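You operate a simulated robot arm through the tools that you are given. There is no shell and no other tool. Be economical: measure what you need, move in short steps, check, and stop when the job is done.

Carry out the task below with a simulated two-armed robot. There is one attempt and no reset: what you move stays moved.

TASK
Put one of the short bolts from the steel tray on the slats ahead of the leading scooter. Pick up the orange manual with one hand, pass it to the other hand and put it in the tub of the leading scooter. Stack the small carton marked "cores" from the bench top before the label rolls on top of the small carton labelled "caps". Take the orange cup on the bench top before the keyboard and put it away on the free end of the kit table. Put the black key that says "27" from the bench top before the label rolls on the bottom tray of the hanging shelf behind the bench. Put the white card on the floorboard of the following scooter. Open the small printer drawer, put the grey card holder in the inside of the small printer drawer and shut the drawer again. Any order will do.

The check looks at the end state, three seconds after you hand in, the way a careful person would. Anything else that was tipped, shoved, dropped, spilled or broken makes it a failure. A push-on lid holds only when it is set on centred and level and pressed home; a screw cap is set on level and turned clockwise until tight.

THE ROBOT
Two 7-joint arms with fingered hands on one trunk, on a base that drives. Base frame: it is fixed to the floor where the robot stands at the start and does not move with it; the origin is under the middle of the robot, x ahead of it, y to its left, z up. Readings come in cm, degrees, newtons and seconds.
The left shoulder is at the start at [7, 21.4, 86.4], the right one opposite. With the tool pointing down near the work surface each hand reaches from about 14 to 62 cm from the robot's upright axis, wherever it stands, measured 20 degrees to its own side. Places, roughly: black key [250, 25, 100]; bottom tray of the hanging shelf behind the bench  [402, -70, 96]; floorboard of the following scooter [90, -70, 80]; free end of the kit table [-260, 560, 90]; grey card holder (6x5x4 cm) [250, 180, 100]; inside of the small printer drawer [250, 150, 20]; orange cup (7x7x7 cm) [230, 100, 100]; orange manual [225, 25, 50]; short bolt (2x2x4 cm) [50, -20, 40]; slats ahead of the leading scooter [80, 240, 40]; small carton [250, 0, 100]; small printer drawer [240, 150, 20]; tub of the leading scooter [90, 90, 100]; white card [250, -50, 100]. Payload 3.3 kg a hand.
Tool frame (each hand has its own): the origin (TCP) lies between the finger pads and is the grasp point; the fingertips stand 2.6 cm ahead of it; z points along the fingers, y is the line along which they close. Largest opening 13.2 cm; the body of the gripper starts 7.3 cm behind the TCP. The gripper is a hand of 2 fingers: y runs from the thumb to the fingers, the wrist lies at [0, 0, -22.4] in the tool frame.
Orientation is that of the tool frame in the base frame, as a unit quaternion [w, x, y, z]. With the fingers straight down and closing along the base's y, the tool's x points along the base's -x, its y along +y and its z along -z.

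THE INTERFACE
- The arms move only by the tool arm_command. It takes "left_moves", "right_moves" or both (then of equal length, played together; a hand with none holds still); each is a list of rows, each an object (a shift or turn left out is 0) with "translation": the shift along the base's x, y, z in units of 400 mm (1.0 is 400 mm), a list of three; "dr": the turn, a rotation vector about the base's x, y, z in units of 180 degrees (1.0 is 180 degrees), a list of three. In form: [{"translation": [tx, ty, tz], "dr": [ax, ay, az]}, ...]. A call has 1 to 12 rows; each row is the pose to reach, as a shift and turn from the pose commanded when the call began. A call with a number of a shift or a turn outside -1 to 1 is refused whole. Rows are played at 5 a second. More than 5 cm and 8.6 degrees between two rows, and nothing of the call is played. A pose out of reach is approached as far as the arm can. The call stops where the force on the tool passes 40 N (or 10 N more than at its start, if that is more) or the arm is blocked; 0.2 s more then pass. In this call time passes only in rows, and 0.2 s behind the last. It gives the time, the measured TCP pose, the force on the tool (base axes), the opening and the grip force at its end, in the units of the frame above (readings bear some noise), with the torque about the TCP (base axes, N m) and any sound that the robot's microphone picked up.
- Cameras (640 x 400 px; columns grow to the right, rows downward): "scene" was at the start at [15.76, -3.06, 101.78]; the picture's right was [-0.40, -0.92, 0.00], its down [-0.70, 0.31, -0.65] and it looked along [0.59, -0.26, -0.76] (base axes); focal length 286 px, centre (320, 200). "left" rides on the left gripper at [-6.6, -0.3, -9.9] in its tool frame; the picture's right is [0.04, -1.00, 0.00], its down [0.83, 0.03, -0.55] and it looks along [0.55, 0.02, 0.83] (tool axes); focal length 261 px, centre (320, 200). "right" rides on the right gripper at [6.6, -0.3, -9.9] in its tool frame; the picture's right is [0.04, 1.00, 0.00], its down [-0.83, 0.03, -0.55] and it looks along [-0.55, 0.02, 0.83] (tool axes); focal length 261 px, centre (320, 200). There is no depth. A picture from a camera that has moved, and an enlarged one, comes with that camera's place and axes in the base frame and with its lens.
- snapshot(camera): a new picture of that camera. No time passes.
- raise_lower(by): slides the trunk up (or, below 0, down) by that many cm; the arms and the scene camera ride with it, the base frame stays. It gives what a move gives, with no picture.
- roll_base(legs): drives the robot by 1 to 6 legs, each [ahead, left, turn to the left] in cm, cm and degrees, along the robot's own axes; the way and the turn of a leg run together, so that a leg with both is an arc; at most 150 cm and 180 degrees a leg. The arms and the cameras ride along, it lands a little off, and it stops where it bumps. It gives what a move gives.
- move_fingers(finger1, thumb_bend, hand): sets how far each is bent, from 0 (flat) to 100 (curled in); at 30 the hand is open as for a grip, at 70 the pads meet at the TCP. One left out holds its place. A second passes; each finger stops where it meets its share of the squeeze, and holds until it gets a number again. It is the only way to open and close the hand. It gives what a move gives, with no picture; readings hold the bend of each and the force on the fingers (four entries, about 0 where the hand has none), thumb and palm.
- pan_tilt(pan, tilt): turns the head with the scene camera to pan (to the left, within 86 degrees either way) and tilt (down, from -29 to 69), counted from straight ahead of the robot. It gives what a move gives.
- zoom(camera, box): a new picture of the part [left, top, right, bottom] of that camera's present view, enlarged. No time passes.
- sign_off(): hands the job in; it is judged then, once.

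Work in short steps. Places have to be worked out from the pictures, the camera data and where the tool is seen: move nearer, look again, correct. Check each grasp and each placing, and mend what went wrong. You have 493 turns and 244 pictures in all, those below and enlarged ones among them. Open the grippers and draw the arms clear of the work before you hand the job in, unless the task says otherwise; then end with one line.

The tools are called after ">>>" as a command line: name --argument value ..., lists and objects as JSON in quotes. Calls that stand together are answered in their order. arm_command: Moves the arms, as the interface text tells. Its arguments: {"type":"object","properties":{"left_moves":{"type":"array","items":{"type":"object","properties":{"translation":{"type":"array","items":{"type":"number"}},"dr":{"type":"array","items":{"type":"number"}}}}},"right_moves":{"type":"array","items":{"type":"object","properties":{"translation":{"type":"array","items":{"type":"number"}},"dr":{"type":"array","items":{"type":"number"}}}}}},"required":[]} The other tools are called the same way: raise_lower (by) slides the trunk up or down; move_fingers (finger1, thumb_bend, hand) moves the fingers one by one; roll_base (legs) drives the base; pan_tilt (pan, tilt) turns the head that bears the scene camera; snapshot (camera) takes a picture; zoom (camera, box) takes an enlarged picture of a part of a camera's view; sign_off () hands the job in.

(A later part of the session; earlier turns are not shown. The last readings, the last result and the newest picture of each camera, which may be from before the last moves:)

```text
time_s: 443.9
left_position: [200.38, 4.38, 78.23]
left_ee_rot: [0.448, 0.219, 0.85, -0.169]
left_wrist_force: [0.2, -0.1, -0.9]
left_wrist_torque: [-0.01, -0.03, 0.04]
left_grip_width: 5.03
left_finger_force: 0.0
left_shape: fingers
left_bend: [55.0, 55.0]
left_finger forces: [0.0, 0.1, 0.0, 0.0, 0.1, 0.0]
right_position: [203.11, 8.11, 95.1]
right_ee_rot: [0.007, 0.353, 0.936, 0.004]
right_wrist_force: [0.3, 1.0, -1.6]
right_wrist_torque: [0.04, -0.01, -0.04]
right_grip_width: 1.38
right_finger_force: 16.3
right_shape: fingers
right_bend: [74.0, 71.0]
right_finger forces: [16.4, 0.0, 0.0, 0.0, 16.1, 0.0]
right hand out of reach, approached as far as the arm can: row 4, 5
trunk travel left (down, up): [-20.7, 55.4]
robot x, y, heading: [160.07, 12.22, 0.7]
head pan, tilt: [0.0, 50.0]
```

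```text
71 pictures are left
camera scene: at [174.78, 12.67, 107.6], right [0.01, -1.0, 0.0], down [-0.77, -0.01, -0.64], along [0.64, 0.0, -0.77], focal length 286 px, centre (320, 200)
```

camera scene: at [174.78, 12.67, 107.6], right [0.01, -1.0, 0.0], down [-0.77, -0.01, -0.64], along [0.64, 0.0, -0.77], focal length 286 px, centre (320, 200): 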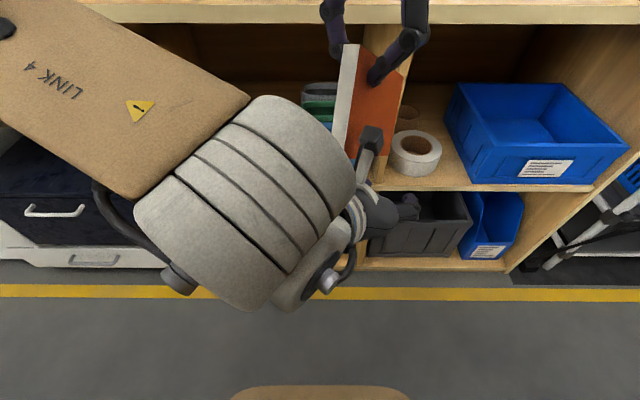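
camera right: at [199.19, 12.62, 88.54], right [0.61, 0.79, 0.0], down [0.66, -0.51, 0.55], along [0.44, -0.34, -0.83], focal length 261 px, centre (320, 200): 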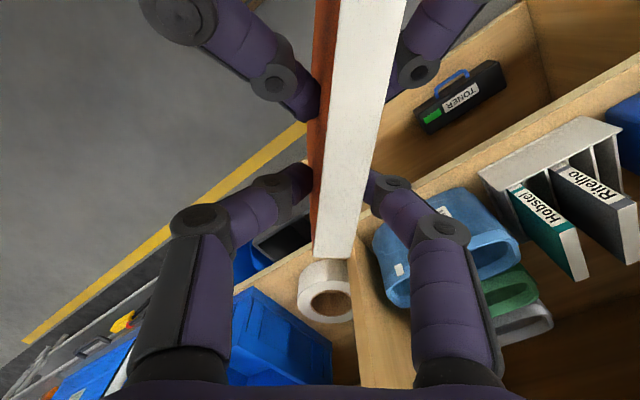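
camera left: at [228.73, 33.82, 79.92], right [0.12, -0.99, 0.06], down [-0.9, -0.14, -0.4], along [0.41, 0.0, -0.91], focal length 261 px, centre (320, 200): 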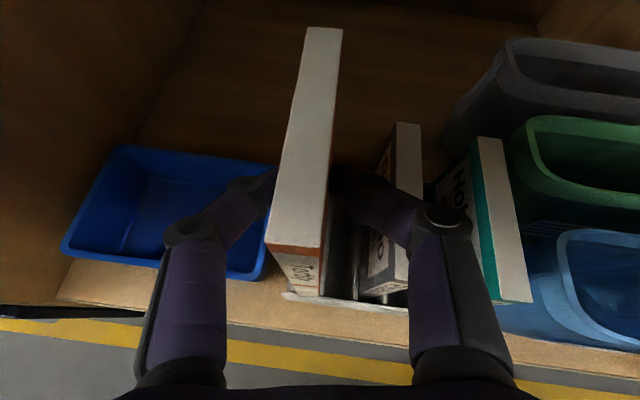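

The right hand holds the manual alone, raised. I lower the left hand and bring it back to its own side, undoing its yaw.

>>> arm_command --left_moves '[{"translation": [0, 0, -0.1]}, {"translation": [0, 0.08, -0.16], "dr": [0, 0, 0.02]}, {"translation": [0, 0.18, -0.16], "dr": [0, 0, 0.045]}, {"translation": [0, 0.28, -0.16], "dr": [0, 0, 0.08]}, {"translation": [0, 0.38, -0.16], "dr": [0, 0, 0.12]}, {"translation": [0, 0.48, -0.14], "dr": [0, 0, 0.16]}, {"translation": [0, 0.56, -0.1], "dr": [0, 0, 0.2]}]'

>>> snapshot --camera "right"

```text
time_s: 445.1
left_position: [201.21, 21.33, 69.18]
left_ee_rot: [0.418, -0.003, 0.903, -0.099]
left_wrist_force: [-0.1, 0.6, -1.3]
left_wrist_torque: [0.0, 0.0, 0.05]
left_grip_width: 4.97
left_finger_force: 0.0
left_shape: fingers
left_bend: [55.0, 55.0]
left_finger forces: [0.0, 0.0, 0.0, 0.0, 0.0, 0.1]
left hand out of reach, approached as far as the arm can: row 4, 5
right_position: [203.06, 8.13, 95.36]
right_ee_rot: [0.008, 0.353, 0.936, 0.006]
right_wrist_force: [0.8, -0.3, -2.1]
right_wrist_torque: [0.02, 0.0, -0.04]
right_grip_width: 1.35
right_finger_force: 16.6
right_shape: fingers
right_bend: [74.0, 71.0]
right_finger forces: [16.3, 0.1, 0.0, 0.1, 16.1, 0.1]
trunk travel left (down, up): [-20.7, 55.4]
robot x, y, heading: [160.72, 12.28, -0.1]
head pan, tilt: [0.0, 50.0]
stopped in row 5 (left hand): the arm was blocked; the commanded pose is now the measured one
```

```text
70 pictures are left
camera right: at [197.9, 12.27, 105.08], right [0.63, 0.78, 0.02], down [0.64, -0.53, 0.56], along [0.45, -0.34, -0.83], focal length 261 px, centre (320, 200)
```

right: 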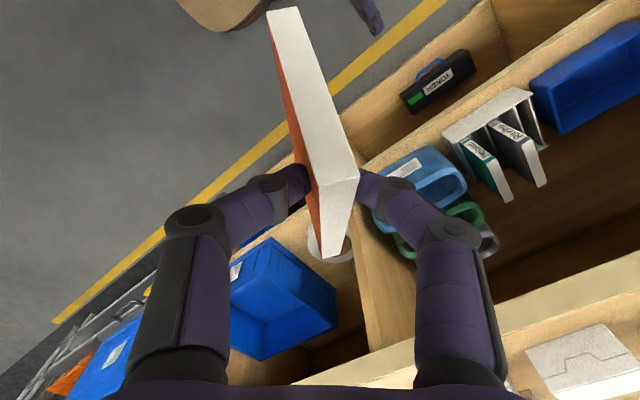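

Manual is firm in the right hand. I straighten the left hand to its vertical pose on its own side.

>>> arm_command --left_moves '[{"translation": [0, 0.06, 0.03], "dr": [0.0093, 0.0393, 0]}, {"translation": [0, 0.12, 0.06], "dr": [0.0186, 0.0786, 0]}, {"translation": [0, 0.18, 0.1], "dr": [0.0279, 0.1179, 0]}, {"translation": [-0.03, 0.22, 0.15], "dr": [0.0371, 0.1571, 0]}, {"translation": [-0.06, 0.24, 0.2], "dr": [0.0464, 0.1964, -0.001]}, {"translation": [-0.08, 0.25, 0.25], "dr": [0.0557, 0.2357, -0.001]}, {"translation": [-0.1, 0.26, 0.3], "dr": [0.065, 0.275, -0.002]}]'

>>> raise_lower --by 40

```text
time_s: 446.7
left_position: [197.06, 31.74, 81.2]
left_ee_rot: [-0.001, 0.003, 1.0, -0.001]
left_wrist_force: [0.5, -0.4, 0.2]
left_wrist_torque: [0.02, -0.02, -0.03]
left_grip_width: 4.98
left_finger_force: 0.0
left_shape: fingers
left_bend: [55.0, 55.0]
left_finger forces: [0.1, 0.0, 0.0, 0.1, 0.0, 0.0]
right_position: [203.18, 8.15, 95.43]
right_ee_rot: [0.008, 0.352, 0.936, 0.007]
right_wrist_force: [0.3, 0.1, -1.6]
right_wrist_torque: [-0.02, -0.03, -0.01]
right_grip_width: 1.37
right_finger_force: 15.9
right_shape: fingers
right_bend: [74.0, 71.0]
right_finger forces: [16.4, 0.0, 0.0, 0.0, 16.1, 0.0]
trunk travel left (down, up): [-20.7, 55.4]
robot x, y, heading: [160.31, 12.55, 0.3]
head pan, tilt: [0.0, 50.0]
```

```text
time_s: 450.5
left_position: [197.26, 31.6, 121.18]
left_ee_rot: [-0.001, 0.004, 1.0, 0.0]
left_wrist_force: [0.3, 1.0, 0.3]
left_wrist_torque: [-0.01, 0.01, -0.02]
left_grip_width: 4.99
left_finger_force: 0.0
left_shape: fingers
left_bend: [55.0, 55.0]
left_finger forces: [0.0, 0.0, 0.0, 0.1, 0.1, 0.0]
right_position: [199.59, 8.35, 140.27]
right_ee_rot: [0.069, 0.35, 0.934, 0.029]
right_wrist_force: [-0.1, 0.3, -1.9]
right_wrist_torque: [0.01, 0.08, -0.02]
right_grip_width: 1.36
right_finger_force: 16.1
right_shape: fingers
right_bend: [74.0, 71.0]
right_finger forces: [16.5, 0.0, 0.1, 0.1, 16.3, 0.1]
trunk travel left (down, up): [-60.7, 15.4]
robot x, y, heading: [159.99, 12.86, 0.5]
head pan, tilt: [0.0, 50.0]
```

I turn around at the gap and drive to face the leading scooter's tub.

>>> roll_base --legs '[[5, -10, 0], [0, 0, 90], [0, 0, 89.5], [-17, 0, 0]]'

>>> roll_base --legs '[[0, -72, 0]]'

>>> pan_tilt --pan -10 --tilt 35

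>>> snapshot --camera "scene"

```text
time_s: 460.4
left_position: [145.02, -15.8, 121.25]
left_ee_rot: [0.0, 1.0, -0.019, 0.0]
left_wrist_force: [0.0, 0.1, -0.7]
left_wrist_torque: [0.05, -0.01, 0.02]
left_grip_width: 4.98
left_finger_force: 0.1
left_shape: fingers
left_bend: [55.0, 55.0]
left_finger forces: [0.1, 0.0, 0.1, 0.0, 0.0, 0.0]
right_position: [143.37, 7.72, 140.39]
right_ee_rot: [0.028, 0.928, -0.365, -0.07]
right_wrist_force: [0.4, 0.3, -2.2]
right_wrist_torque: [-0.01, 0.0, 0.0]
right_grip_width: 1.29
right_finger_force: 16.4
right_shape: fingers
right_bend: [74.0, 71.0]
right_finger forces: [16.6, 0.0, 0.0, 0.1, 16.5, 0.1]
trunk travel left (down, up): [-60.7, 15.4]
robot x, y, heading: [182.48, 2.11, 178.5]
head pan, tilt: [0.0, 50.0]
```

```text
time_s: 464.3
left_position: [146.9, 56.98, 121.02]
left_ee_rot: [0.0, 1.0, -0.025, 0.001]
left_wrist_force: [0.2, -0.1, -0.5]
left_wrist_torque: [-0.01, 0.0, -0.02]
left_grip_width: 4.97
left_finger_force: 0.0
left_shape: fingers
left_bend: [55.0, 55.0]
left_finger forces: [0.0, 0.0, 0.0, 0.0, 0.1, 0.1]
right_position: [145.5, 80.45, 140.29]
right_ee_rot: [0.028, 0.926, -0.37, -0.069]
right_wrist_force: [0.5, 0.6, -2.2]
right_wrist_torque: [-0.02, -0.02, 0.03]
right_grip_width: 1.3
right_finger_force: 16.4
right_shape: fingers
right_bend: [74.0, 71.0]
right_finger forces: [16.6, 0.0, 0.0, 0.1, 16.4, 0.1]
trunk travel left (down, up): [-60.7, 15.4]
robot x, y, heading: [184.7, 74.2, 178.1]
head pan, tilt: [0.0, 50.0]
```

```text
time_s: 465.1
left_position: [146.93, 56.91, 121.2]
left_ee_rot: [0.0, 1.0, -0.024, 0.001]
left_wrist_force: [-0.3, 0.2, 0.8]
left_wrist_torque: [0.0, 0.0, -0.02]
left_grip_width: 4.98
left_finger_force: 0.0
left_shape: fingers
left_bend: [55.0, 55.0]
left_finger forces: [0.1, 0.0, 0.1, 0.0, 0.0, 0.0]
right_position: [145.52, 80.39, 140.39]
right_ee_rot: [0.029, 0.926, -0.37, -0.07]
right_wrist_force: [0.1, -0.6, -0.9]
right_wrist_torque: [0.03, -0.01, 0.03]
right_grip_width: 1.28
right_finger_force: 16.3
right_shape: fingers
right_bend: [74.0, 71.0]
right_finger forces: [16.5, 0.1, 0.1, 0.0, 16.4, 0.0]
trunk travel left (down, up): [-60.7, 15.4]
robot x, y, heading: [184.39, 74.51, 178.0]
head pan, tilt: [-10.0, 35.0]
```

```text
69 pictures are left
camera scene: at [175.0, 76.39, 150.12], right [0.21, 0.98, 0.0], down [0.56, -0.12, -0.82], along [-0.8, 0.17, -0.57], focal length 286 px, centre (320, 200)
```

scene: 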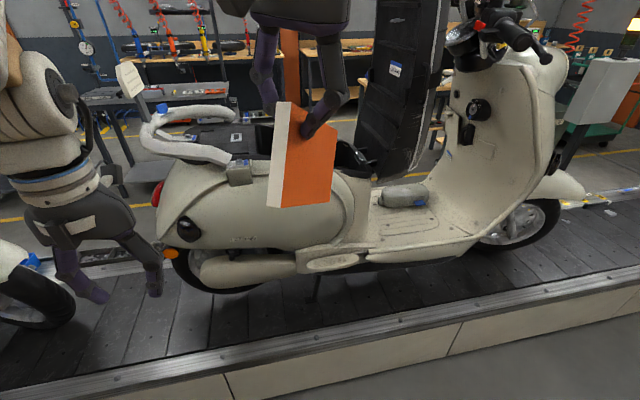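

I lift and tuck the left hand, then close in toward the tub carefully.

>>> arm_command --left_moves '[{"translation": [0.05, -0.03, 0.1]}, {"translation": [0.12, -0.06, 0.2]}, {"translation": [0.2, -0.08, 0.3]}]'

>>> roll_base --legs '[[0, 4, 1.9], [24, 0, 0]]'

>>> pan_tilt --pan -25 --tilt 35

>>> snapshot --camera "scene"

>>> snapshot --camera "right"

```text
refused: row 2 steps farther than a row can; nothing moved
```

```text
time_s: 467.4
left_position: [123.11, 51.65, 121.1]
left_ee_rot: [0.0, 1.0, -0.006, 0.0]
left_wrist_force: [0.2, 0.3, 0.2]
left_wrist_torque: [-0.02, -0.04, -0.01]
left_grip_width: 4.99
left_finger_force: 0.2
left_shape: fingers
left_bend: [55.0, 55.0]
left_finger forces: [0.0, 0.0, 0.0, 0.0, 0.0, 0.0]
right_position: [120.68, 74.96, 140.29]
right_ee_rot: [0.03, 0.932, -0.354, -0.07]
right_wrist_force: [-0.1, -0.6, -1.6]
right_wrist_torque: [-0.02, -0.05, 0.01]
right_grip_width: 1.33
right_finger_force: 16.4
right_shape: fingers
right_bend: [74.0, 71.0]
right_finger forces: [16.4, 0.0, 0.0, 0.0, 16.4, 0.0]
trunk travel left (down, up): [-60.7, 15.4]
robot x, y, heading: [160.27, 70.69, 179.9]
head pan, tilt: [-10.0, 35.0]
```

```text
time_s: 468.1
left_position: [123.18, 51.64, 121.06]
left_ee_rot: [0.0, 1.0, -0.007, 0.001]
left_wrist_force: [-0.2, 0.1, -0.6]
left_wrist_torque: [0.02, 0.03, 0.0]
left_grip_width: 4.96
left_finger_force: 0.1
left_shape: fingers
left_bend: [55.0, 55.0]
left_finger forces: [0.1, 0.0, 0.0, 0.0, 0.0, 0.0]
right_position: [120.9, 74.93, 140.31]
right_ee_rot: [0.03, 0.932, -0.353, -0.07]
right_wrist_force: [-0.9, -0.4, -2.1]
right_wrist_torque: [-0.03, -0.03, -0.03]
right_grip_width: 1.3
right_finger_force: 16.4
right_shape: fingers
right_bend: [74.0, 71.0]
right_finger forces: [16.5, 0.0, 0.0, 0.1, 16.4, 0.0]
trunk travel left (down, up): [-60.7, 15.4]
robot x, y, heading: [159.95, 70.55, 179.9]
head pan, tilt: [-25.0, 35.0]
```

```text
68 pictures are left
camera scene: at [151.26, 74.27, 150.13], right [0.42, 0.91, 0.0], down [0.52, -0.24, -0.82], along [-0.74, 0.35, -0.57], focal length 286 px, centre (320, 200)
```

scene: 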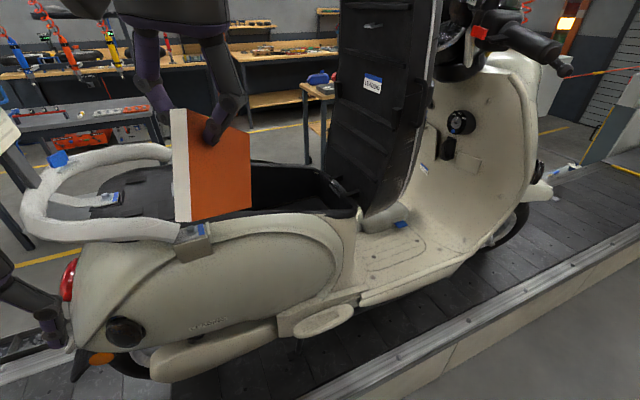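

```text
67 pictures are left
camera right: at [127.39, 70.94, 149.21], right [-0.62, -0.77, 0.1], down [-0.56, 0.53, 0.64], along [-0.55, 0.35, -0.76], focal length 261 px, centre (320, 200)
```

right: 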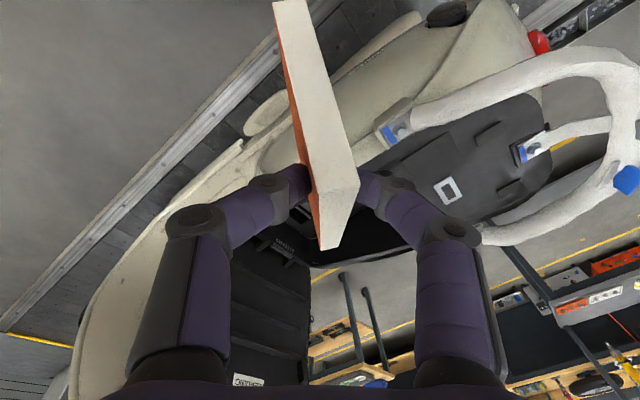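

Tub opening is about x 71–97, y 84–108, rim z≈105. I first lift/retract the left hand.

>>> arm_command --left_moves '[{"translation": [0.04, -0.02, 0.08]}, {"translation": [0.08, -0.04, 0.16]}, {"translation": [0.14, -0.06, 0.24]}, {"translation": [0.2, -0.08, 0.3]}]'

>>> roll_base --legs '[[0, -4, 0], [8, 0, 0]]'

>>> arm_command --right_moves '[{"translation": [-0.08, 0.05, 0], "dr": [0, 0.03, 0]}, {"translation": [-0.16, 0.1, 0], "dr": [0, 0.06, 0]}, {"translation": [-0.24, 0.15, 0], "dr": [0, 0.09, 0]}, {"translation": [-0.32, 0.2, -0.02], "dr": [0, 0.115, 0]}, {"translation": [-0.4, 0.25, -0.04], "dr": [0, 0.139, 0]}, {"translation": [-0.48, 0.3, -0.06], "dr": [0, 0.139, 0]}]'

>>> snapshot --camera "scene"

```text
time_s: 469.1
left_position: [131.36, 48.4, 132.96]
left_ee_rot: [0.0, 1.0, -0.007, 0.001]
left_wrist_force: [0.1, -0.6, -0.4]
left_wrist_torque: [0.01, -0.02, 0.01]
left_grip_width: 4.98
left_finger_force: 0.1
left_shape: fingers
left_bend: [55.0, 55.0]
left_finger forces: [0.0, 0.0, 0.0, 0.0, 0.0, 0.1]
right_position: [120.89, 75.01, 140.34]
right_ee_rot: [0.029, 0.932, -0.354, -0.07]
right_wrist_force: [0.1, -0.7, -1.7]
right_wrist_torque: [0.0, -0.04, -0.02]
right_grip_width: 1.29
right_finger_force: 16.5
right_shape: fingers
right_bend: [74.0, 71.0]
right_finger forces: [16.6, 0.0, 0.0, 0.1, 16.5, 0.0]
trunk travel left (down, up): [-60.7, 15.4]
robot x, y, heading: [160.58, 70.48, 179.9]
head pan, tilt: [-25.0, 35.0]
```

```text
time_s: 470.7
left_position: [122.9, 52.49, 132.97]
left_ee_rot: [0.001, 1.0, -0.007, 0.002]
left_wrist_force: [0.3, -0.3, -1.4]
left_wrist_torque: [-0.05, -0.03, -0.01]
left_grip_width: 4.99
left_finger_force: 0.1
left_shape: fingers
left_bend: [55.0, 55.0]
left_finger forces: [0.1, 0.0, 0.0, 0.1, 0.0, 0.1]
right_position: [112.46, 79.03, 140.21]
right_ee_rot: [0.029, 0.933, -0.353, -0.069]
right_wrist_force: [0.1, 0.5, -1.3]
right_wrist_torque: [0.03, -0.06, 0.0]
right_grip_width: 1.3
right_finger_force: 16.9
right_shape: fingers
right_bend: [74.0, 71.0]
right_finger forces: [16.4, 0.1, 0.1, 0.0, 16.4, 0.1]
trunk travel left (down, up): [-60.7, 15.4]
robot x, y, heading: [152.38, 74.5, -180.1]
head pan, tilt: [-25.0, 35.0]
```

```text
time_s: 472.1
left_position: [122.88, 52.37, 132.89]
left_ee_rot: [-0.001, 1.0, -0.007, 0.002]
left_wrist_force: [0.8, -0.2, 0.4]
left_wrist_torque: [0.03, -0.02, 0.01]
left_grip_width: 4.98
left_finger_force: 0.2
left_shape: fingers
left_bend: [55.0, 55.0]
left_finger forces: [0.0, 0.1, 0.0, 0.0, 0.0, 0.1]
right_position: [93.14, 90.99, 138.01]
right_ee_rot: [0.104, 0.895, -0.34, -0.27]
right_wrist_force: [-0.1, 0.1, -2.4]
right_wrist_torque: [-0.02, -0.08, 0.02]
right_grip_width: 1.29
right_finger_force: 17.1
right_shape: fingers
right_bend: [74.0, 72.0]
right_finger forces: [16.4, 0.0, 0.0, 0.1, 16.5, 0.0]
trunk travel left (down, up): [-60.7, 15.4]
robot x, y, heading: [152.1, 74.66, 180.1]
head pan, tilt: [-25.0, 35.0]
```

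```text
66 pictures are left
camera scene: at [142.91, 78.23, 150.11], right [0.42, 0.91, 0.0], down [0.52, -0.24, -0.82], along [-0.74, 0.35, -0.57], focal length 286 px, centre (320, 200)
```

scene: 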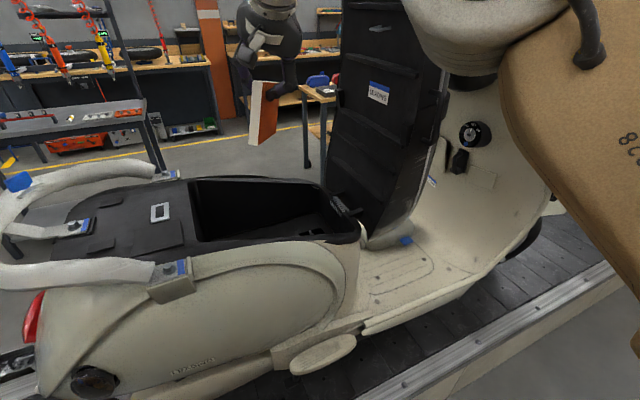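

Now the tub is fully visible. I check from the right camera above it.

>>> snapshot --camera "right"

```text
65 pictures are left
camera right: at [102.89, 86.97, 143.32], right [-0.52, -0.78, 0.35], down [-0.23, 0.53, 0.82], along [-0.82, 0.35, -0.46], focal length 261 px, centre (320, 200)
```

right: 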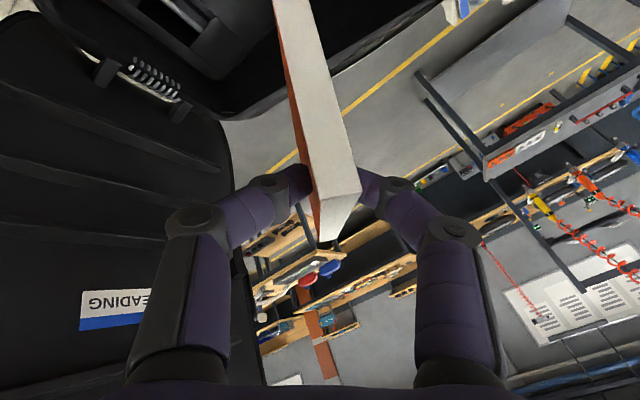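

The tub centre is nearer x≈78 (far rim 67, near rim ~89). I extend 11 cm further while lowering part way.

>>> arm_command --right_moves '[{"translation": [-0.06, 0.01, -0.06]}, {"translation": [-0.13, 0.02, -0.12]}, {"translation": [-0.2, 0.03, -0.18]}, {"translation": [-0.28, 0.03, -0.22]}]'

>>> snapshot --camera "scene"

```text
time_s: 473.1
left_position: [122.8, 52.55, 132.94]
left_ee_rot: [0.0, 1.0, -0.007, 0.001]
left_wrist_force: [-1.2, -0.1, 1.6]
left_wrist_torque: [-0.01, -0.01, 0.0]
left_grip_width: 5.01
left_finger_force: 0.0
left_shape: fingers
left_bend: [55.0, 55.0]
left_finger forces: [0.1, 0.1, 0.0, 0.0, 0.0, 0.0]
right_position: [87.43, 91.15, 127.78]
right_ee_rot: [0.105, 0.896, -0.338, -0.269]
right_wrist_force: [-1.0, -0.5, -1.5]
right_wrist_torque: [0.0, -0.06, 0.01]
right_grip_width: 1.27
right_finger_force: 16.7
right_shape: fingers
right_bend: [74.0, 72.0]
right_finger forces: [16.6, 0.0, 0.0, 0.1, 17.0, 0.0]
right hand out of reach, approached as far as the arm can: row 2, 3, 4
trunk travel left (down, up): [-60.7, 15.4]
robot x, y, heading: [152.43, 74.65, 180.0]
head pan, tilt: [-25.0, 35.0]
```

```text
64 pictures are left
camera scene: at [142.95, 78.38, 150.11], right [0.42, 0.91, 0.0], down [0.52, -0.24, -0.82], along [-0.74, 0.35, -0.57], focal length 286 px, centre (320, 200)
```

scene: 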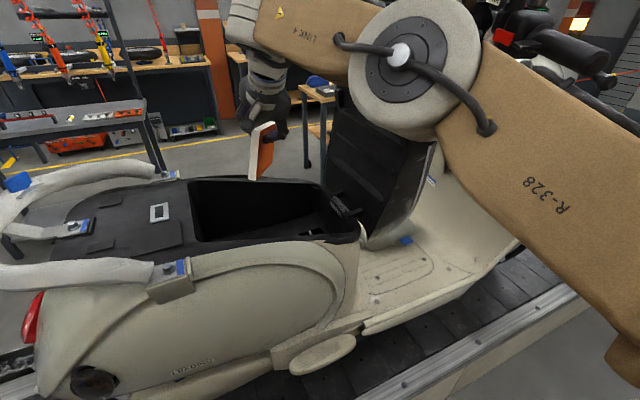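

The drop line falls inside the tub. I lower the manual into it.

>>> arm_command --right_moves '[{"translation": [-0.02, 0.01, -0.1]}, {"translation": [-0.05, 0.02, -0.2]}, {"translation": [-0.08, 0.02, -0.3]}, {"translation": [-0.1, 0.02, -0.4]}]'

>>> snapshot --camera "scene"

```text
time_s: 474.1
left_position: [123.11, 52.43, 133.06]
left_ee_rot: [0.0, 1.0, -0.007, 0.0]
left_wrist_force: [0.1, 1.0, -0.6]
left_wrist_torque: [0.02, -0.02, 0.02]
left_grip_width: 4.95
left_finger_force: 0.1
left_shape: fingers
left_bend: [55.0, 55.0]
left_finger forces: [0.0, 0.1, 0.0, 0.0, 0.1, 0.0]
right_position: [84.18, 91.64, 112.0]
right_ee_rot: [0.107, 0.895, -0.339, -0.268]
right_wrist_force: [4.7, -1.3, 0.5]
right_wrist_torque: [0.08, -0.08, -0.4]
right_grip_width: 1.36
right_finger_force: 24.7
right_shape: fingers
right_bend: [72.0, 76.0]
right_finger forces: [22.2, 0.1, 0.1, 0.0, 26.1, 0.0]
right hand out of reach, approached as far as the arm can: row 4
trunk travel left (down, up): [-60.7, 15.4]
robot x, y, heading: [152.06, 74.54, -180.0]
head pan, tilt: [-25.0, 35.0]
```

```text
63 pictures are left
camera scene: at [143.22, 78.31, 150.13], right [0.42, 0.91, 0.0], down [0.52, -0.24, -0.82], along [-0.74, 0.35, -0.57], focal length 286 px, centre (320, 200)
```

scene: 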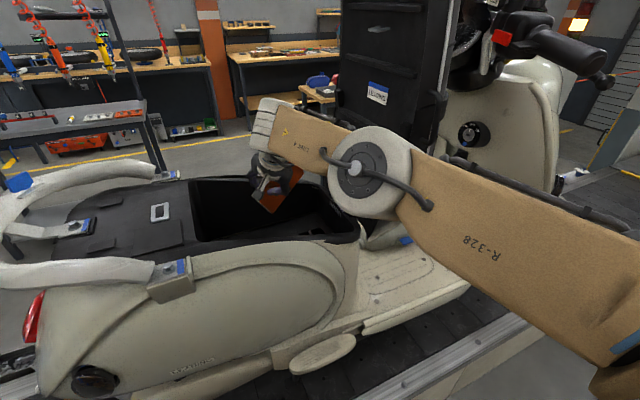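

>>> zoom --camera "scene" --box '[180, 120, 380, 250]'

>>> snapshot --camera "right"

```text
3.08 times, centred on (280, 185) of scene
camera zoom: at [143.22, 78.31, 150.13], right [0.42, 0.91, 0.0], down [0.52, -0.24, -0.82], along [-0.74, 0.35, -0.57], focal length 879 px, centre (443, 246)
```

zoom: 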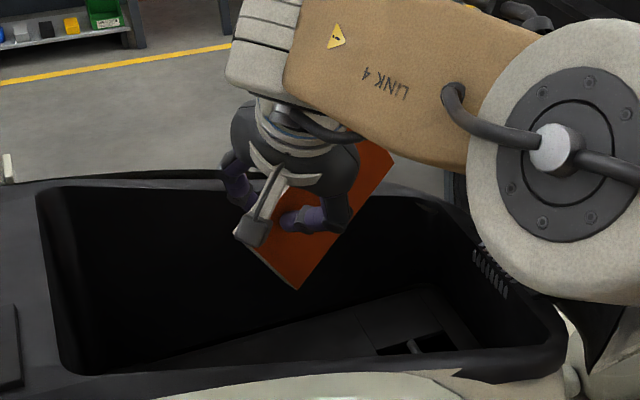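

```text
61 pictures are left
camera right: at [93.9, 87.65, 117.45], right [-0.52, -0.77, 0.36], down [-0.23, 0.53, 0.81], along [-0.82, 0.34, -0.46], focal length 261 px, centre (320, 200)
```

right: 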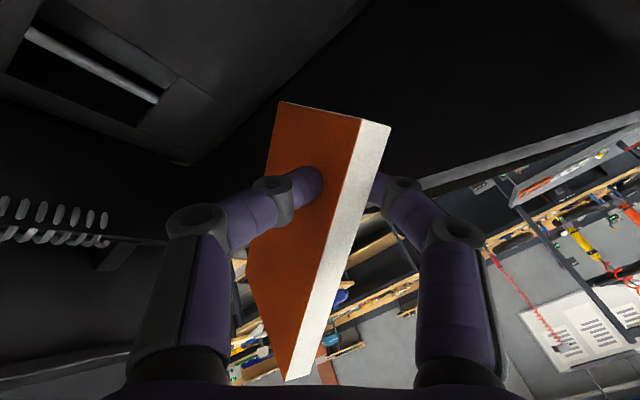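

The manual pivoted in the grip after touching the tub wall. I move back 3 cm and lower further to drop it safely inside.

>>> arm_command --right_moves '[{"translation": [0.05, 0.0, 0.0]}, {"translation": [0.08, 0.0, -0.05]}, {"translation": [0.08, 0.0, -0.12]}, {"translation": [0.08, 0.0, -0.18]}]'

>>> zoom --camera "scene" --box '[180, 120, 380, 250]'

```text
time_s: 475.1
left_position: [123.1, 52.46, 133.0]
left_ee_rot: [0.0, 1.0, -0.007, 0.0]
left_wrist_force: [0.5, -0.2, 0.1]
left_wrist_torque: [0.0, 0.0, 0.0]
left_grip_width: 4.97
left_finger_force: 0.1
left_shape: fingers
left_bend: [55.0, 55.0]
left_finger forces: [0.0, 0.1, 0.0, 0.0, 0.1, 0.0]
right_position: [87.24, 91.67, 105.31]
right_ee_rot: [0.105, 0.894, -0.34, -0.273]
right_wrist_force: [-0.5, 1.4, 10.8]
right_wrist_torque: [-0.06, 0.14, -0.06]
right_grip_width: 1.25
right_finger_force: 18.5
right_shape: fingers
right_bend: [73.0, 76.0]
right_finger forces: [18.6, 0.0, 0.0, 0.0, 18.0, 0.0]
trunk travel left (down, up): [-60.7, 15.4]
robot x, y, heading: [152.2, 74.77, 180.1]
head pan, tilt: [-25.0, 35.0]
```

```text
3.08 times, centred on (280, 185) of scene
camera zoom: at [143.29, 78.3, 150.16], right [0.42, 0.91, 0.0], down [0.52, -0.24, -0.82], along [-0.74, 0.35, -0.57], focal length 879 px, centre (443, 246)
```

zoom: 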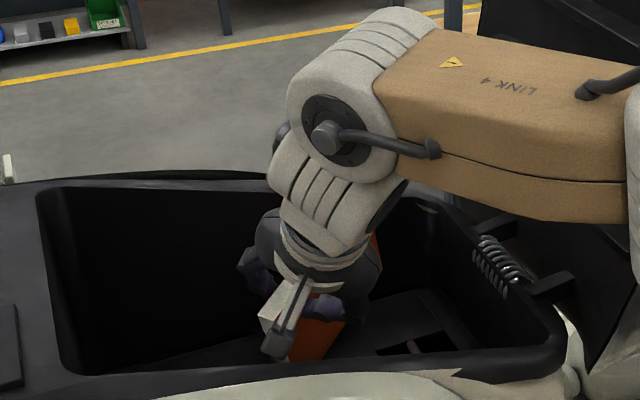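

The manual is inside the tub, touching the bottom. I release and lift the hand out.

>>> move_fingers --hand "right" --finger1 50 --thumb_bend 50

>>> arm_command --right_moves '[{"translation": [0.02, 0, 0.1]}, {"translation": [0.05, 0, 0.2]}, {"translation": [0.08, 0, 0.3]}, {"translation": [0.12, 0, 0.4]}, {"translation": [0.16, 0, 0.5]}, {"translation": [0.2, -0.02, 0.6]}, {"translation": [0.28, -0.06, 0.66]}, {"translation": [0.36, -0.1, 0.7]}]'

>>> zoom --camera "scene" --box '[150, 120, 400, 280]'

```text
time_s: 476.1
left_position: [123.02, 52.38, 133.03]
left_ee_rot: [0.0, 1.0, -0.006, 0.001]
left_wrist_force: [0.0, 0.1, -0.7]
left_wrist_torque: [0.0, 0.01, -0.03]
left_grip_width: 5.0
left_finger_force: 0.1
left_shape: fingers
left_bend: [55.0, 55.0]
left_finger forces: [0.0, 0.0, 0.1, 0.0, 0.0, 0.1]
right_position: [87.28, 91.7, 105.0]
right_ee_rot: [0.104, 0.895, -0.339, -0.27]
right_wrist_force: [-0.8, -0.2, -0.3]
right_wrist_torque: [-0.02, 0.01, 0.02]
right_grip_width: 6.65
right_finger_force: 0.1
right_shape: fingers
right_bend: [50.0, 50.0]
right_finger forces: [0.0, 0.0, 0.0, 0.0, 0.4, 0.0]
trunk travel left (down, up): [-60.7, 15.4]
robot x, y, heading: [152.31, 74.51, -180.1]
head pan, tilt: [-25.0, 35.0]
```

```text
time_s: 477.9
left_position: [123.15, 52.41, 133.15]
left_ee_rot: [-0.001, 1.0, -0.007, 0.0]
left_wrist_force: [-0.3, 0.4, 0.5]
left_wrist_torque: [0.0, 0.02, -0.02]
left_grip_width: 4.95
left_finger_force: 0.0
left_shape: fingers
left_bend: [55.0, 55.0]
left_finger forces: [0.0, 0.1, 0.1, 0.0, 0.1, 0.0]
right_position: [101.99, 87.85, 132.94]
right_ee_rot: [0.105, 0.895, -0.339, -0.269]
right_wrist_force: [-0.2, -0.2, 0.2]
right_wrist_torque: [0.01, 0.0, -0.01]
right_grip_width: 6.64
right_finger_force: 0.0
right_shape: fingers
right_bend: [50.0, 50.0]
right_finger forces: [0.0, 0.1, 0.0, 0.0, 0.1, 0.1]
trunk travel left (down, up): [-60.7, 15.4]
robot x, y, heading: [152.2, 74.47, -180.2]
head pan, tilt: [-25.0, 35.0]
```

```text
2.50 times, centred on (275, 200) of scene
camera zoom: at [143.23, 78.22, 150.13], right [0.42, 0.91, 0.0], down [0.52, -0.24, -0.82], along [-0.74, 0.35, -0.57], focal length 714 px, centre (432, 200)
```

zoom: 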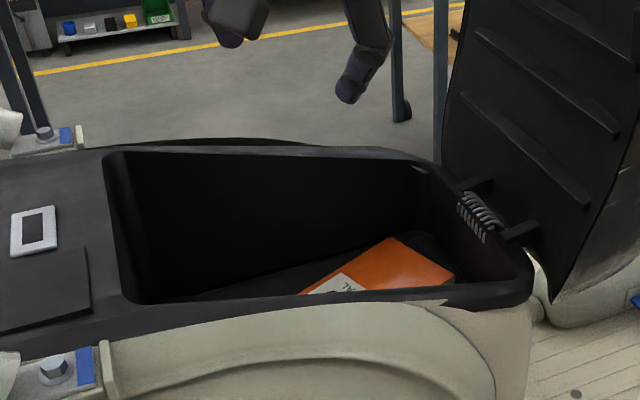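

The manual lies in the tub. I back out, straighten the right hand and return to the bench for the key.

>>> roll_base --legs '[[-30, 0, 0]]'

>>> arm_command --right_moves '[{"translation": [0.01, 0.02, 0], "dr": [0.0099, -0.0254, 0.032]}, {"translation": [0.02, 0.04, 0], "dr": [0.0198, -0.0507, 0.0639]}, {"translation": [0.03, 0.06, 0], "dr": [0.0297, -0.0761, 0.0959]}, {"translation": [0.04, 0.08, 0], "dr": [0.0396, -0.1015, 0.1279]}, {"translation": [0.05, 0.1, 0], "dr": [0.0495, -0.1269, 0.1599]}, {"translation": [0.06, 0.12, 0], "dr": [0.0594, -0.1522, 0.1918]}, {"translation": [0.07, 0.14, 0], "dr": [0.0693, -0.1776, 0.2238]}]'

>>> roll_base --legs '[[0, 72, 0], [16, 0, 0], [0, 0, 90], [0, 0, 90]]'

>>> raise_lower --by 14

```text
time_s: 479.9
left_position: [152.58, 52.3, 133.01]
left_ee_rot: [0.0, 1.0, -0.008, 0.0]
left_wrist_force: [-0.1, -0.8, -0.4]
left_wrist_torque: [-0.01, 0.05, 0.03]
left_grip_width: 5.01
left_finger_force: 0.0
left_shape: fingers
left_bend: [55.0, 55.0]
left_finger forces: [0.0, 0.0, 0.1, 0.0, 0.0, 0.0]
right_position: [131.25, 87.91, 132.82]
right_ee_rot: [0.106, 0.895, -0.339, -0.27]
right_wrist_force: [0.3, -0.3, -0.5]
right_wrist_torque: [0.04, 0.03, -0.03]
right_grip_width: 6.61
right_finger_force: 0.0
right_shape: fingers
right_bend: [50.0, 50.0]
right_finger forces: [0.0, 0.0, 0.0, 0.0, 0.0, 0.1]
trunk travel left (down, up): [-60.7, 15.4]
robot x, y, heading: [181.29, 74.62, -180.2]
head pan, tilt: [-25.0, 35.0]
```

```text
time_s: 481.5
left_position: [152.29, 52.39, 133.0]
left_ee_rot: [-0.001, 1.0, -0.006, 0.002]
left_wrist_force: [-0.3, 0.8, -0.7]
left_wrist_torque: [-0.01, -0.02, -0.02]
left_grip_width: 4.99
left_finger_force: 0.0
left_shape: fingers
left_bend: [55.0, 55.0]
left_finger forces: [0.1, 0.0, 0.0, 0.0, 0.0, 0.0]
right_position: [136.75, 90.69, 131.85]
right_ee_rot: [0.01, 0.999, -0.032, -0.026]
right_wrist_force: [0.0, 0.0, -0.3]
right_wrist_torque: [0.02, 0.02, 0.0]
right_grip_width: 6.6
right_finger_force: 0.1
right_shape: fingers
right_bend: [50.0, 50.0]
right_finger forces: [0.0, 0.1, 0.1, 0.1, 0.0, 0.0]
right hand out of reach, approached as far as the arm can: row 6, 7
trunk travel left (down, up): [-60.7, 15.4]
robot x, y, heading: [181.3, 74.54, -180.1]
head pan, tilt: [-25.0, 35.0]
```

```text
time_s: 494.1
left_position: [194.61, 24.06, 133.01]
left_ee_rot: [0.0, 0.007, 1.0, 0.0]
left_wrist_force: [-0.1, 1.2, -0.5]
left_wrist_torque: [0.01, 0.04, -0.02]
left_grip_width: 5.02
left_finger_force: 0.0
left_shape: fingers
left_bend: [55.0, 55.0]
left_finger forces: [0.0, 0.0, 0.0, 0.0, 0.0, 0.0]
right_position: [210.21, -14.1, 131.81]
right_ee_rot: [0.027, 0.033, 0.999, 0.011]
right_wrist_force: [0.4, 0.3, -0.7]
right_wrist_torque: [-0.02, 0.01, -0.01]
right_grip_width: 6.65
right_finger_force: 0.1
right_shape: fingers
right_bend: [50.0, 50.0]
right_finger forces: [0.1, 0.1, 0.1, 0.1, 0.0, 0.0]
trunk travel left (down, up): [-60.7, 15.4]
robot x, y, heading: [165.62, 1.76, -0.1]
head pan, tilt: [-25.0, 35.0]
```

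```text
time_s: 495.8
left_position: [194.63, 24.1, 147.06]
left_ee_rot: [-0.001, 0.007, 1.0, 0.0]
left_wrist_force: [0.2, -0.4, 0.4]
left_wrist_torque: [0.01, -0.03, 0.01]
left_grip_width: 4.98
left_finger_force: 0.1
left_shape: fingers
left_bend: [55.0, 55.0]
left_finger forces: [0.0, 0.0, 0.1, 0.1, 0.0, 0.0]
right_position: [210.18, -14.13, 145.86]
right_ee_rot: [0.026, 0.033, 0.999, 0.011]
right_wrist_force: [0.2, -0.8, -0.9]
right_wrist_torque: [0.01, 0.02, 0.03]
right_grip_width: 6.62
right_finger_force: 0.0
right_shape: fingers
right_bend: [50.0, 50.0]
right_finger forces: [0.0, 0.0, 0.1, 0.0, 0.0, 0.0]
trunk travel left (down, up): [-74.7, 1.4]
robot x, y, heading: [165.21, 2.33, -0.2]
head pan, tilt: [-25.0, 35.0]
```

I drive up to the bench so the left hand is near the key.

>>> roll_base --legs '[[27, 3, 0]]'

>>> arm_command --left_moves '[{"translation": [0.08, -0.02, -0.08]}, {"translation": [0.16, -0.04, -0.16]}, {"translation": [0.24, -0.06, -0.24]}, {"translation": [0.32, -0.08, -0.32]}, {"translation": [0.38, -0.1, -0.42]}, {"translation": [0.44, -0.11, -0.52]}, {"translation": [0.5, -0.12, -0.62]}, {"translation": [0.54, -0.12, -0.72]}, {"translation": [0.56, -0.12, -0.82]}]'

>>> snapshot --camera "left"

```text
time_s: 497.7
left_position: [221.68, 27.18, 146.94]
left_ee_rot: [-0.001, 0.006, 1.0, 0.0]
left_wrist_force: [1.0, 0.8, 1.0]
left_wrist_torque: [-0.02, 0.05, 0.0]
left_grip_width: 4.97
left_finger_force: 0.0
left_shape: fingers
left_bend: [55.0, 55.0]
left_finger forces: [0.1, 0.0, 0.0, 0.1, 0.1, 0.1]
right_position: [237.4, -11.12, 145.88]
right_ee_rot: [0.028, 0.033, 0.999, 0.011]
right_wrist_force: [0.3, -0.3, 0.7]
right_wrist_torque: [0.01, 0.01, 0.03]
right_grip_width: 6.62
right_finger_force: 0.1
right_shape: fingers
right_bend: [50.0, 50.0]
right_finger forces: [0.0, 0.0, 0.0, 0.0, 0.0, 0.1]
trunk travel left (down, up): [-74.7, 1.4]
robot x, y, heading: [192.95, 5.08, -0.1]
head pan, tilt: [-25.0, 35.0]
```

```text
time_s: 499.7
left_position: [244.05, 22.59, 114.19]
left_ee_rot: [-0.001, 0.007, 1.0, -0.001]
left_wrist_force: [-1.0, 0.3, -0.3]
left_wrist_torque: [-0.01, 0.0, 0.02]
left_grip_width: 4.98
left_finger_force: 0.1
left_shape: fingers
left_bend: [55.0, 55.0]
left_finger forces: [0.0, 0.0, 0.0, 0.0, 0.0, 0.0]
right_position: [237.39, -11.03, 145.84]
right_ee_rot: [0.027, 0.033, 0.999, 0.011]
right_wrist_force: [0.4, -0.3, 0.3]
right_wrist_torque: [0.02, 0.03, 0.03]
right_grip_width: 6.66
right_finger_force: 0.0
right_shape: fingers
right_bend: [50.0, 50.0]
right_finger forces: [0.0, 0.1, 0.1, 0.0, 0.0, 0.0]
trunk travel left (down, up): [-74.7, 1.4]
robot x, y, heading: [192.77, 5.27, 0.3]
head pan, tilt: [-25.0, 35.0]
```

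```text
58 pictures are left
camera left: at [250.69, 22.22, 123.86], right [-0.05, -1.0, 0.0], down [-0.83, 0.05, 0.55], along [-0.55, 0.03, -0.83], focal length 261 px, centre (320, 200)
```

left: 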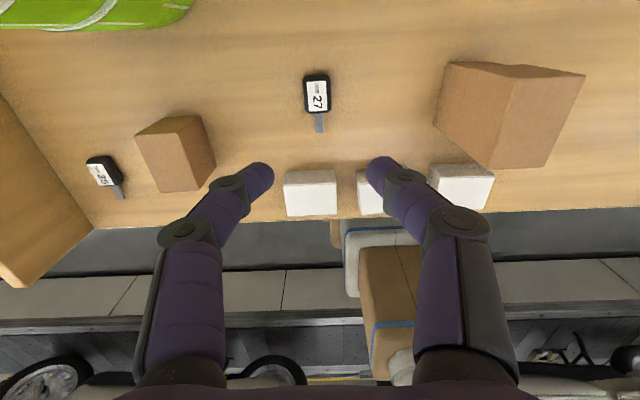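

Key fob at ≈[244.8,22.8]. I descend over it.

>>> move_fingers --hand "left" --finger1 57 --thumb_bend 57

>>> arm_command --left_moves '[{"translation": [0.02, 0.005, -0.1]}, {"translation": [0.02, 0.005, -0.2]}, {"translation": [0.02, 0.005, -0.3]}, {"translation": [0.02, 0.005, -0.39]}]'

>>> snapshot --camera "left"

```text
time_s: 500.7
left_position: [244.13, 22.48, 114.19]
left_ee_rot: [0.0, 0.006, 1.0, 0.0]
left_wrist_force: [0.4, 0.5, -0.1]
left_wrist_torque: [0.0, -0.03, 0.01]
left_grip_width: 4.68
left_finger_force: 0.1
left_shape: fingers
left_bend: [56.0, 56.0]
left_finger forces: [0.1, 0.1, 0.0, 0.0, 0.0, 0.0]
right_position: [237.31, -10.99, 145.84]
right_ee_rot: [0.026, 0.033, 0.999, 0.011]
right_wrist_force: [0.2, 0.0, 0.3]
right_wrist_torque: [0.0, 0.0, 0.02]
right_grip_width: 6.62
right_finger_force: 0.0
right_shape: fingers
right_bend: [50.0, 50.0]
right_finger forces: [0.1, 0.0, 0.0, 0.0, 0.0, 0.0]
trunk travel left (down, up): [-74.7, 1.4]
robot x, y, heading: [192.33, 5.05, 0.2]
head pan, tilt: [-25.0, 35.0]
```

```text
time_s: 501.7
left_position: [241.78, 22.09, 99.88]
left_ee_rot: [0.0, 0.006, 1.0, -0.001]
left_wrist_force: [0.5, -0.6, -0.4]
left_wrist_torque: [0.04, 0.0, 0.01]
left_grip_width: 4.66
left_finger_force: 0.2
left_shape: fingers
left_bend: [56.0, 56.0]
left_finger forces: [0.0, 0.1, 0.0, 0.0, 0.1, 0.0]
left hand out of reach, approached as far as the arm can: row 2, 3, 4
right_position: [237.37, -11.03, 145.72]
right_ee_rot: [0.026, 0.032, 0.999, 0.011]
right_wrist_force: [0.2, 0.0, 0.6]
right_wrist_torque: [-0.02, -0.01, 0.02]
right_grip_width: 6.65
right_finger_force: 0.1
right_shape: fingers
right_bend: [50.0, 50.0]
right_finger forces: [0.1, 0.1, 0.0, 0.0, 0.0, 0.0]
trunk travel left (down, up): [-74.7, 1.4]
robot x, y, heading: [192.68, 5.26, 0.1]
head pan, tilt: [-25.0, 35.0]
```

```text
57 pictures are left
camera left: at [248.3, 21.77, 109.65], right [-0.05, -1.0, 0.0], down [-0.83, 0.04, 0.55], along [-0.55, 0.03, -0.83], focal length 261 px, centre (320, 200)
```

left: 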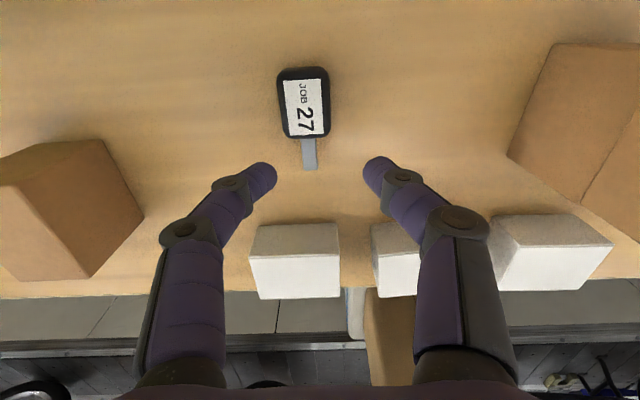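

The arm ran out of reach by ~3 cm, so I nudge the base forward and left instead.

>>> roll_base --legs '[[3, 0.8, 0]]'

>>> raise_lower --by -2.7

>>> snapshot --camera "left"

```text
time_s: 502.5
left_position: [244.62, 22.8, 100.02]
left_ee_rot: [0.0, 0.006, 1.0, -0.001]
left_wrist_force: [0.5, -0.1, -0.5]
left_wrist_torque: [0.01, 0.0, 0.02]
left_grip_width: 4.64
left_finger_force: 0.1
left_shape: fingers
left_bend: [56.0, 56.0]
left_finger forces: [0.1, 0.1, 0.0, 0.1, 0.0, 0.0]
right_position: [240.16, -10.22, 145.91]
right_ee_rot: [0.028, 0.032, 0.999, 0.012]
right_wrist_force: [-0.6, -0.2, -0.7]
right_wrist_torque: [-0.01, 0.02, 0.03]
right_grip_width: 6.62
right_finger_force: 0.0
right_shape: fingers
right_bend: [50.0, 50.0]
right_finger forces: [0.0, 0.0, 0.0, 0.0, 0.0, 0.1]
trunk travel left (down, up): [-74.7, 1.4]
robot x, y, heading: [195.77, 6.0, 0.1]
head pan, tilt: [-25.0, 35.0]
```

```text
time_s: 503.3
left_position: [244.77, 22.85, 97.26]
left_ee_rot: [-0.001, 0.006, 1.0, -0.001]
left_wrist_force: [0.8, -0.4, -0.2]
left_wrist_torque: [-0.01, -0.02, -0.02]
left_grip_width: 4.65
left_finger_force: 0.0
left_shape: fingers
left_bend: [56.0, 56.0]
left_finger forces: [0.0, 0.1, 0.0, 0.0, 0.0, 0.1]
right_position: [240.42, -10.31, 143.14]
right_ee_rot: [0.027, 0.033, 0.999, 0.011]
right_wrist_force: [1.2, -0.3, 0.4]
right_wrist_torque: [-0.02, 0.04, -0.01]
right_grip_width: 6.64
right_finger_force: 0.1
right_shape: fingers
right_bend: [50.0, 50.0]
right_finger forces: [0.1, 0.0, 0.0, 0.0, 0.0, 0.1]
trunk travel left (down, up): [-72.0, 4.1]
robot x, y, heading: [195.51, 5.78, 0.1]
head pan, tilt: [-25.0, 35.0]
```

```text
56 pictures are left
camera left: at [251.27, 22.55, 106.94], right [-0.05, -1.0, 0.0], down [-0.83, 0.05, 0.55], along [-0.55, 0.03, -0.83], focal length 261 px, centre (320, 200)
```

left: 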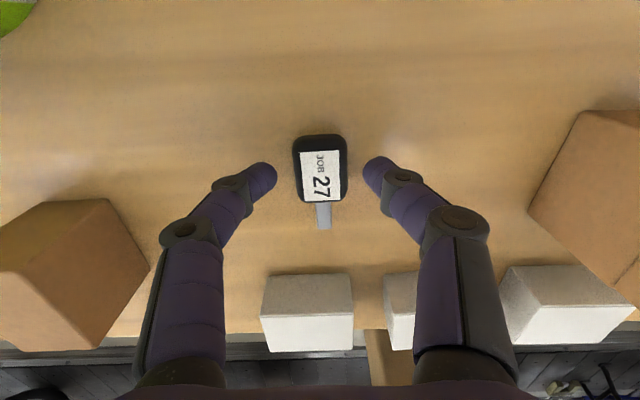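

Perfectly straddled. I lower 0.5 cm more and close.

>>> raise_lower --by -0.6

>>> move_fingers --hand "left" --finger1 72 --thumb_bend 72

>>> move_fingers --hand "left" --finger1 76 --thumb_bend 76

>>> raise_lower --by 6

>>> zoom --camera "left" --box '[220, 100, 420, 260]'

```text
time_s: 503.8
left_position: [244.78, 22.84, 96.7]
left_ee_rot: [-0.001, 0.007, 1.0, -0.001]
left_wrist_force: [0.1, -0.7, 0.4]
left_wrist_torque: [0.01, 0.04, 0.02]
left_grip_width: 4.64
left_finger_force: 0.0
left_shape: fingers
left_bend: [56.0, 56.0]
left_finger forces: [0.1, 0.0, 0.0, 0.0, 0.0, 0.1]
right_position: [240.39, -10.2, 142.51]
right_ee_rot: [0.028, 0.032, 0.999, 0.011]
right_wrist_force: [-0.2, 0.0, 0.2]
right_wrist_torque: [0.02, -0.03, 0.0]
right_grip_width: 6.65
right_finger_force: 0.0
right_shape: fingers
right_bend: [50.0, 50.0]
right_finger forces: [0.1, 0.0, 0.0, 0.0, 0.0, 0.1]
trunk travel left (down, up): [-71.4, 4.7]
robot x, y, heading: [195.71, 5.36, -0.0]
head pan, tilt: [-25.0, 35.0]
```

```text
time_s: 504.8
left_position: [244.68, 22.8, 96.61]
left_ee_rot: [0.0, 0.006, 1.0, -0.001]
left_wrist_force: [0.1, -0.2, 0.3]
left_wrist_torque: [0.02, 0.0, -0.03]
left_grip_width: 2.6
left_finger_force: 10.1
left_shape: fingers
left_bend: [63.0, 67.0]
left_finger forces: [10.0, 0.0, 0.0, 0.0, 10.0, 0.0]
right_position: [240.36, -10.21, 142.55]
right_ee_rot: [0.027, 0.033, 0.999, 0.011]
right_wrist_force: [0.7, 0.8, -0.6]
right_wrist_torque: [0.01, 0.04, 0.01]
right_grip_width: 6.6
right_finger_force: 0.2
right_shape: fingers
right_bend: [50.0, 50.0]
right_finger forces: [0.0, 0.1, 0.0, 0.1, 0.1, 0.0]
trunk travel left (down, up): [-71.4, 4.7]
robot x, y, heading: [195.76, 5.62, 0.2]
head pan, tilt: [-25.0, 35.0]
```

```text
time_s: 505.8
left_position: [244.69, 23.03, 96.6]
left_ee_rot: [-0.001, 0.006, 1.0, -0.001]
left_wrist_force: [0.0, 0.4, -0.8]
left_wrist_torque: [-0.02, 0.0, -0.02]
left_grip_width: 2.55
left_finger_force: 14.8
left_shape: fingers
left_bend: [65.0, 68.0]
left_finger forces: [14.7, 0.1, 0.0, 0.0, 14.6, 0.0]
right_position: [240.43, -10.26, 142.68]
right_ee_rot: [0.028, 0.033, 0.999, 0.012]
right_wrist_force: [-0.3, -0.2, 0.3]
right_wrist_torque: [0.02, 0.01, 0.01]
right_grip_width: 6.64
right_finger_force: 0.1
right_shape: fingers
right_bend: [50.0, 50.0]
right_finger forces: [0.0, 0.0, 0.0, 0.1, 0.1, 0.0]
trunk travel left (down, up): [-71.4, 4.7]
robot x, y, heading: [195.59, 6.13, 0.2]
head pan, tilt: [-25.0, 35.0]
```

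```text
time_s: 506.7
left_position: [244.7, 22.8, 101.29]
left_ee_rot: [-0.002, 0.006, 1.0, -0.001]
left_wrist_force: [-0.3, 0.0, 0.0]
left_wrist_torque: [0.0, -0.03, 0.0]
left_grip_width: 2.59
left_finger_force: 14.8
left_shape: fingers
left_bend: [65.0, 68.0]
left_finger forces: [14.6, 0.1, 0.0, 0.0, 14.6, 0.0]
right_position: [240.39, -10.24, 147.2]
right_ee_rot: [0.026, 0.033, 0.999, 0.013]
right_wrist_force: [0.5, -0.2, -0.7]
right_wrist_torque: [-0.02, -0.01, 0.02]
right_grip_width: 6.6
right_finger_force: 0.0
right_shape: fingers
right_bend: [50.0, 50.0]
right_finger forces: [0.1, 0.0, 0.0, 0.1, 0.0, 0.1]
right hand out of reach, approached as far as the arm can: row 1
trunk travel left (down, up): [-76.1, 0.0]
robot x, y, heading: [195.33, 6.11, 0.1]
head pan, tilt: [-25.0, 35.0]
```

```text
2.50 times, centred on (320, 180) of left
camera zoom: at [251.22, 22.53, 111.04], right [-0.05, -1.0, 0.0], down [-0.83, 0.05, 0.55], along [-0.55, 0.03, -0.83], focal length 652 px, centre (320, 250)
```

zoom: 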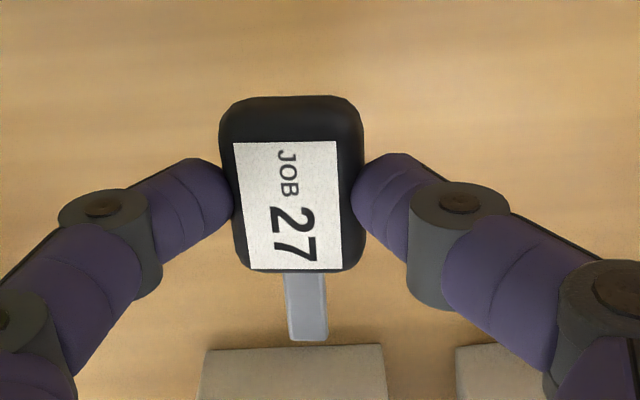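

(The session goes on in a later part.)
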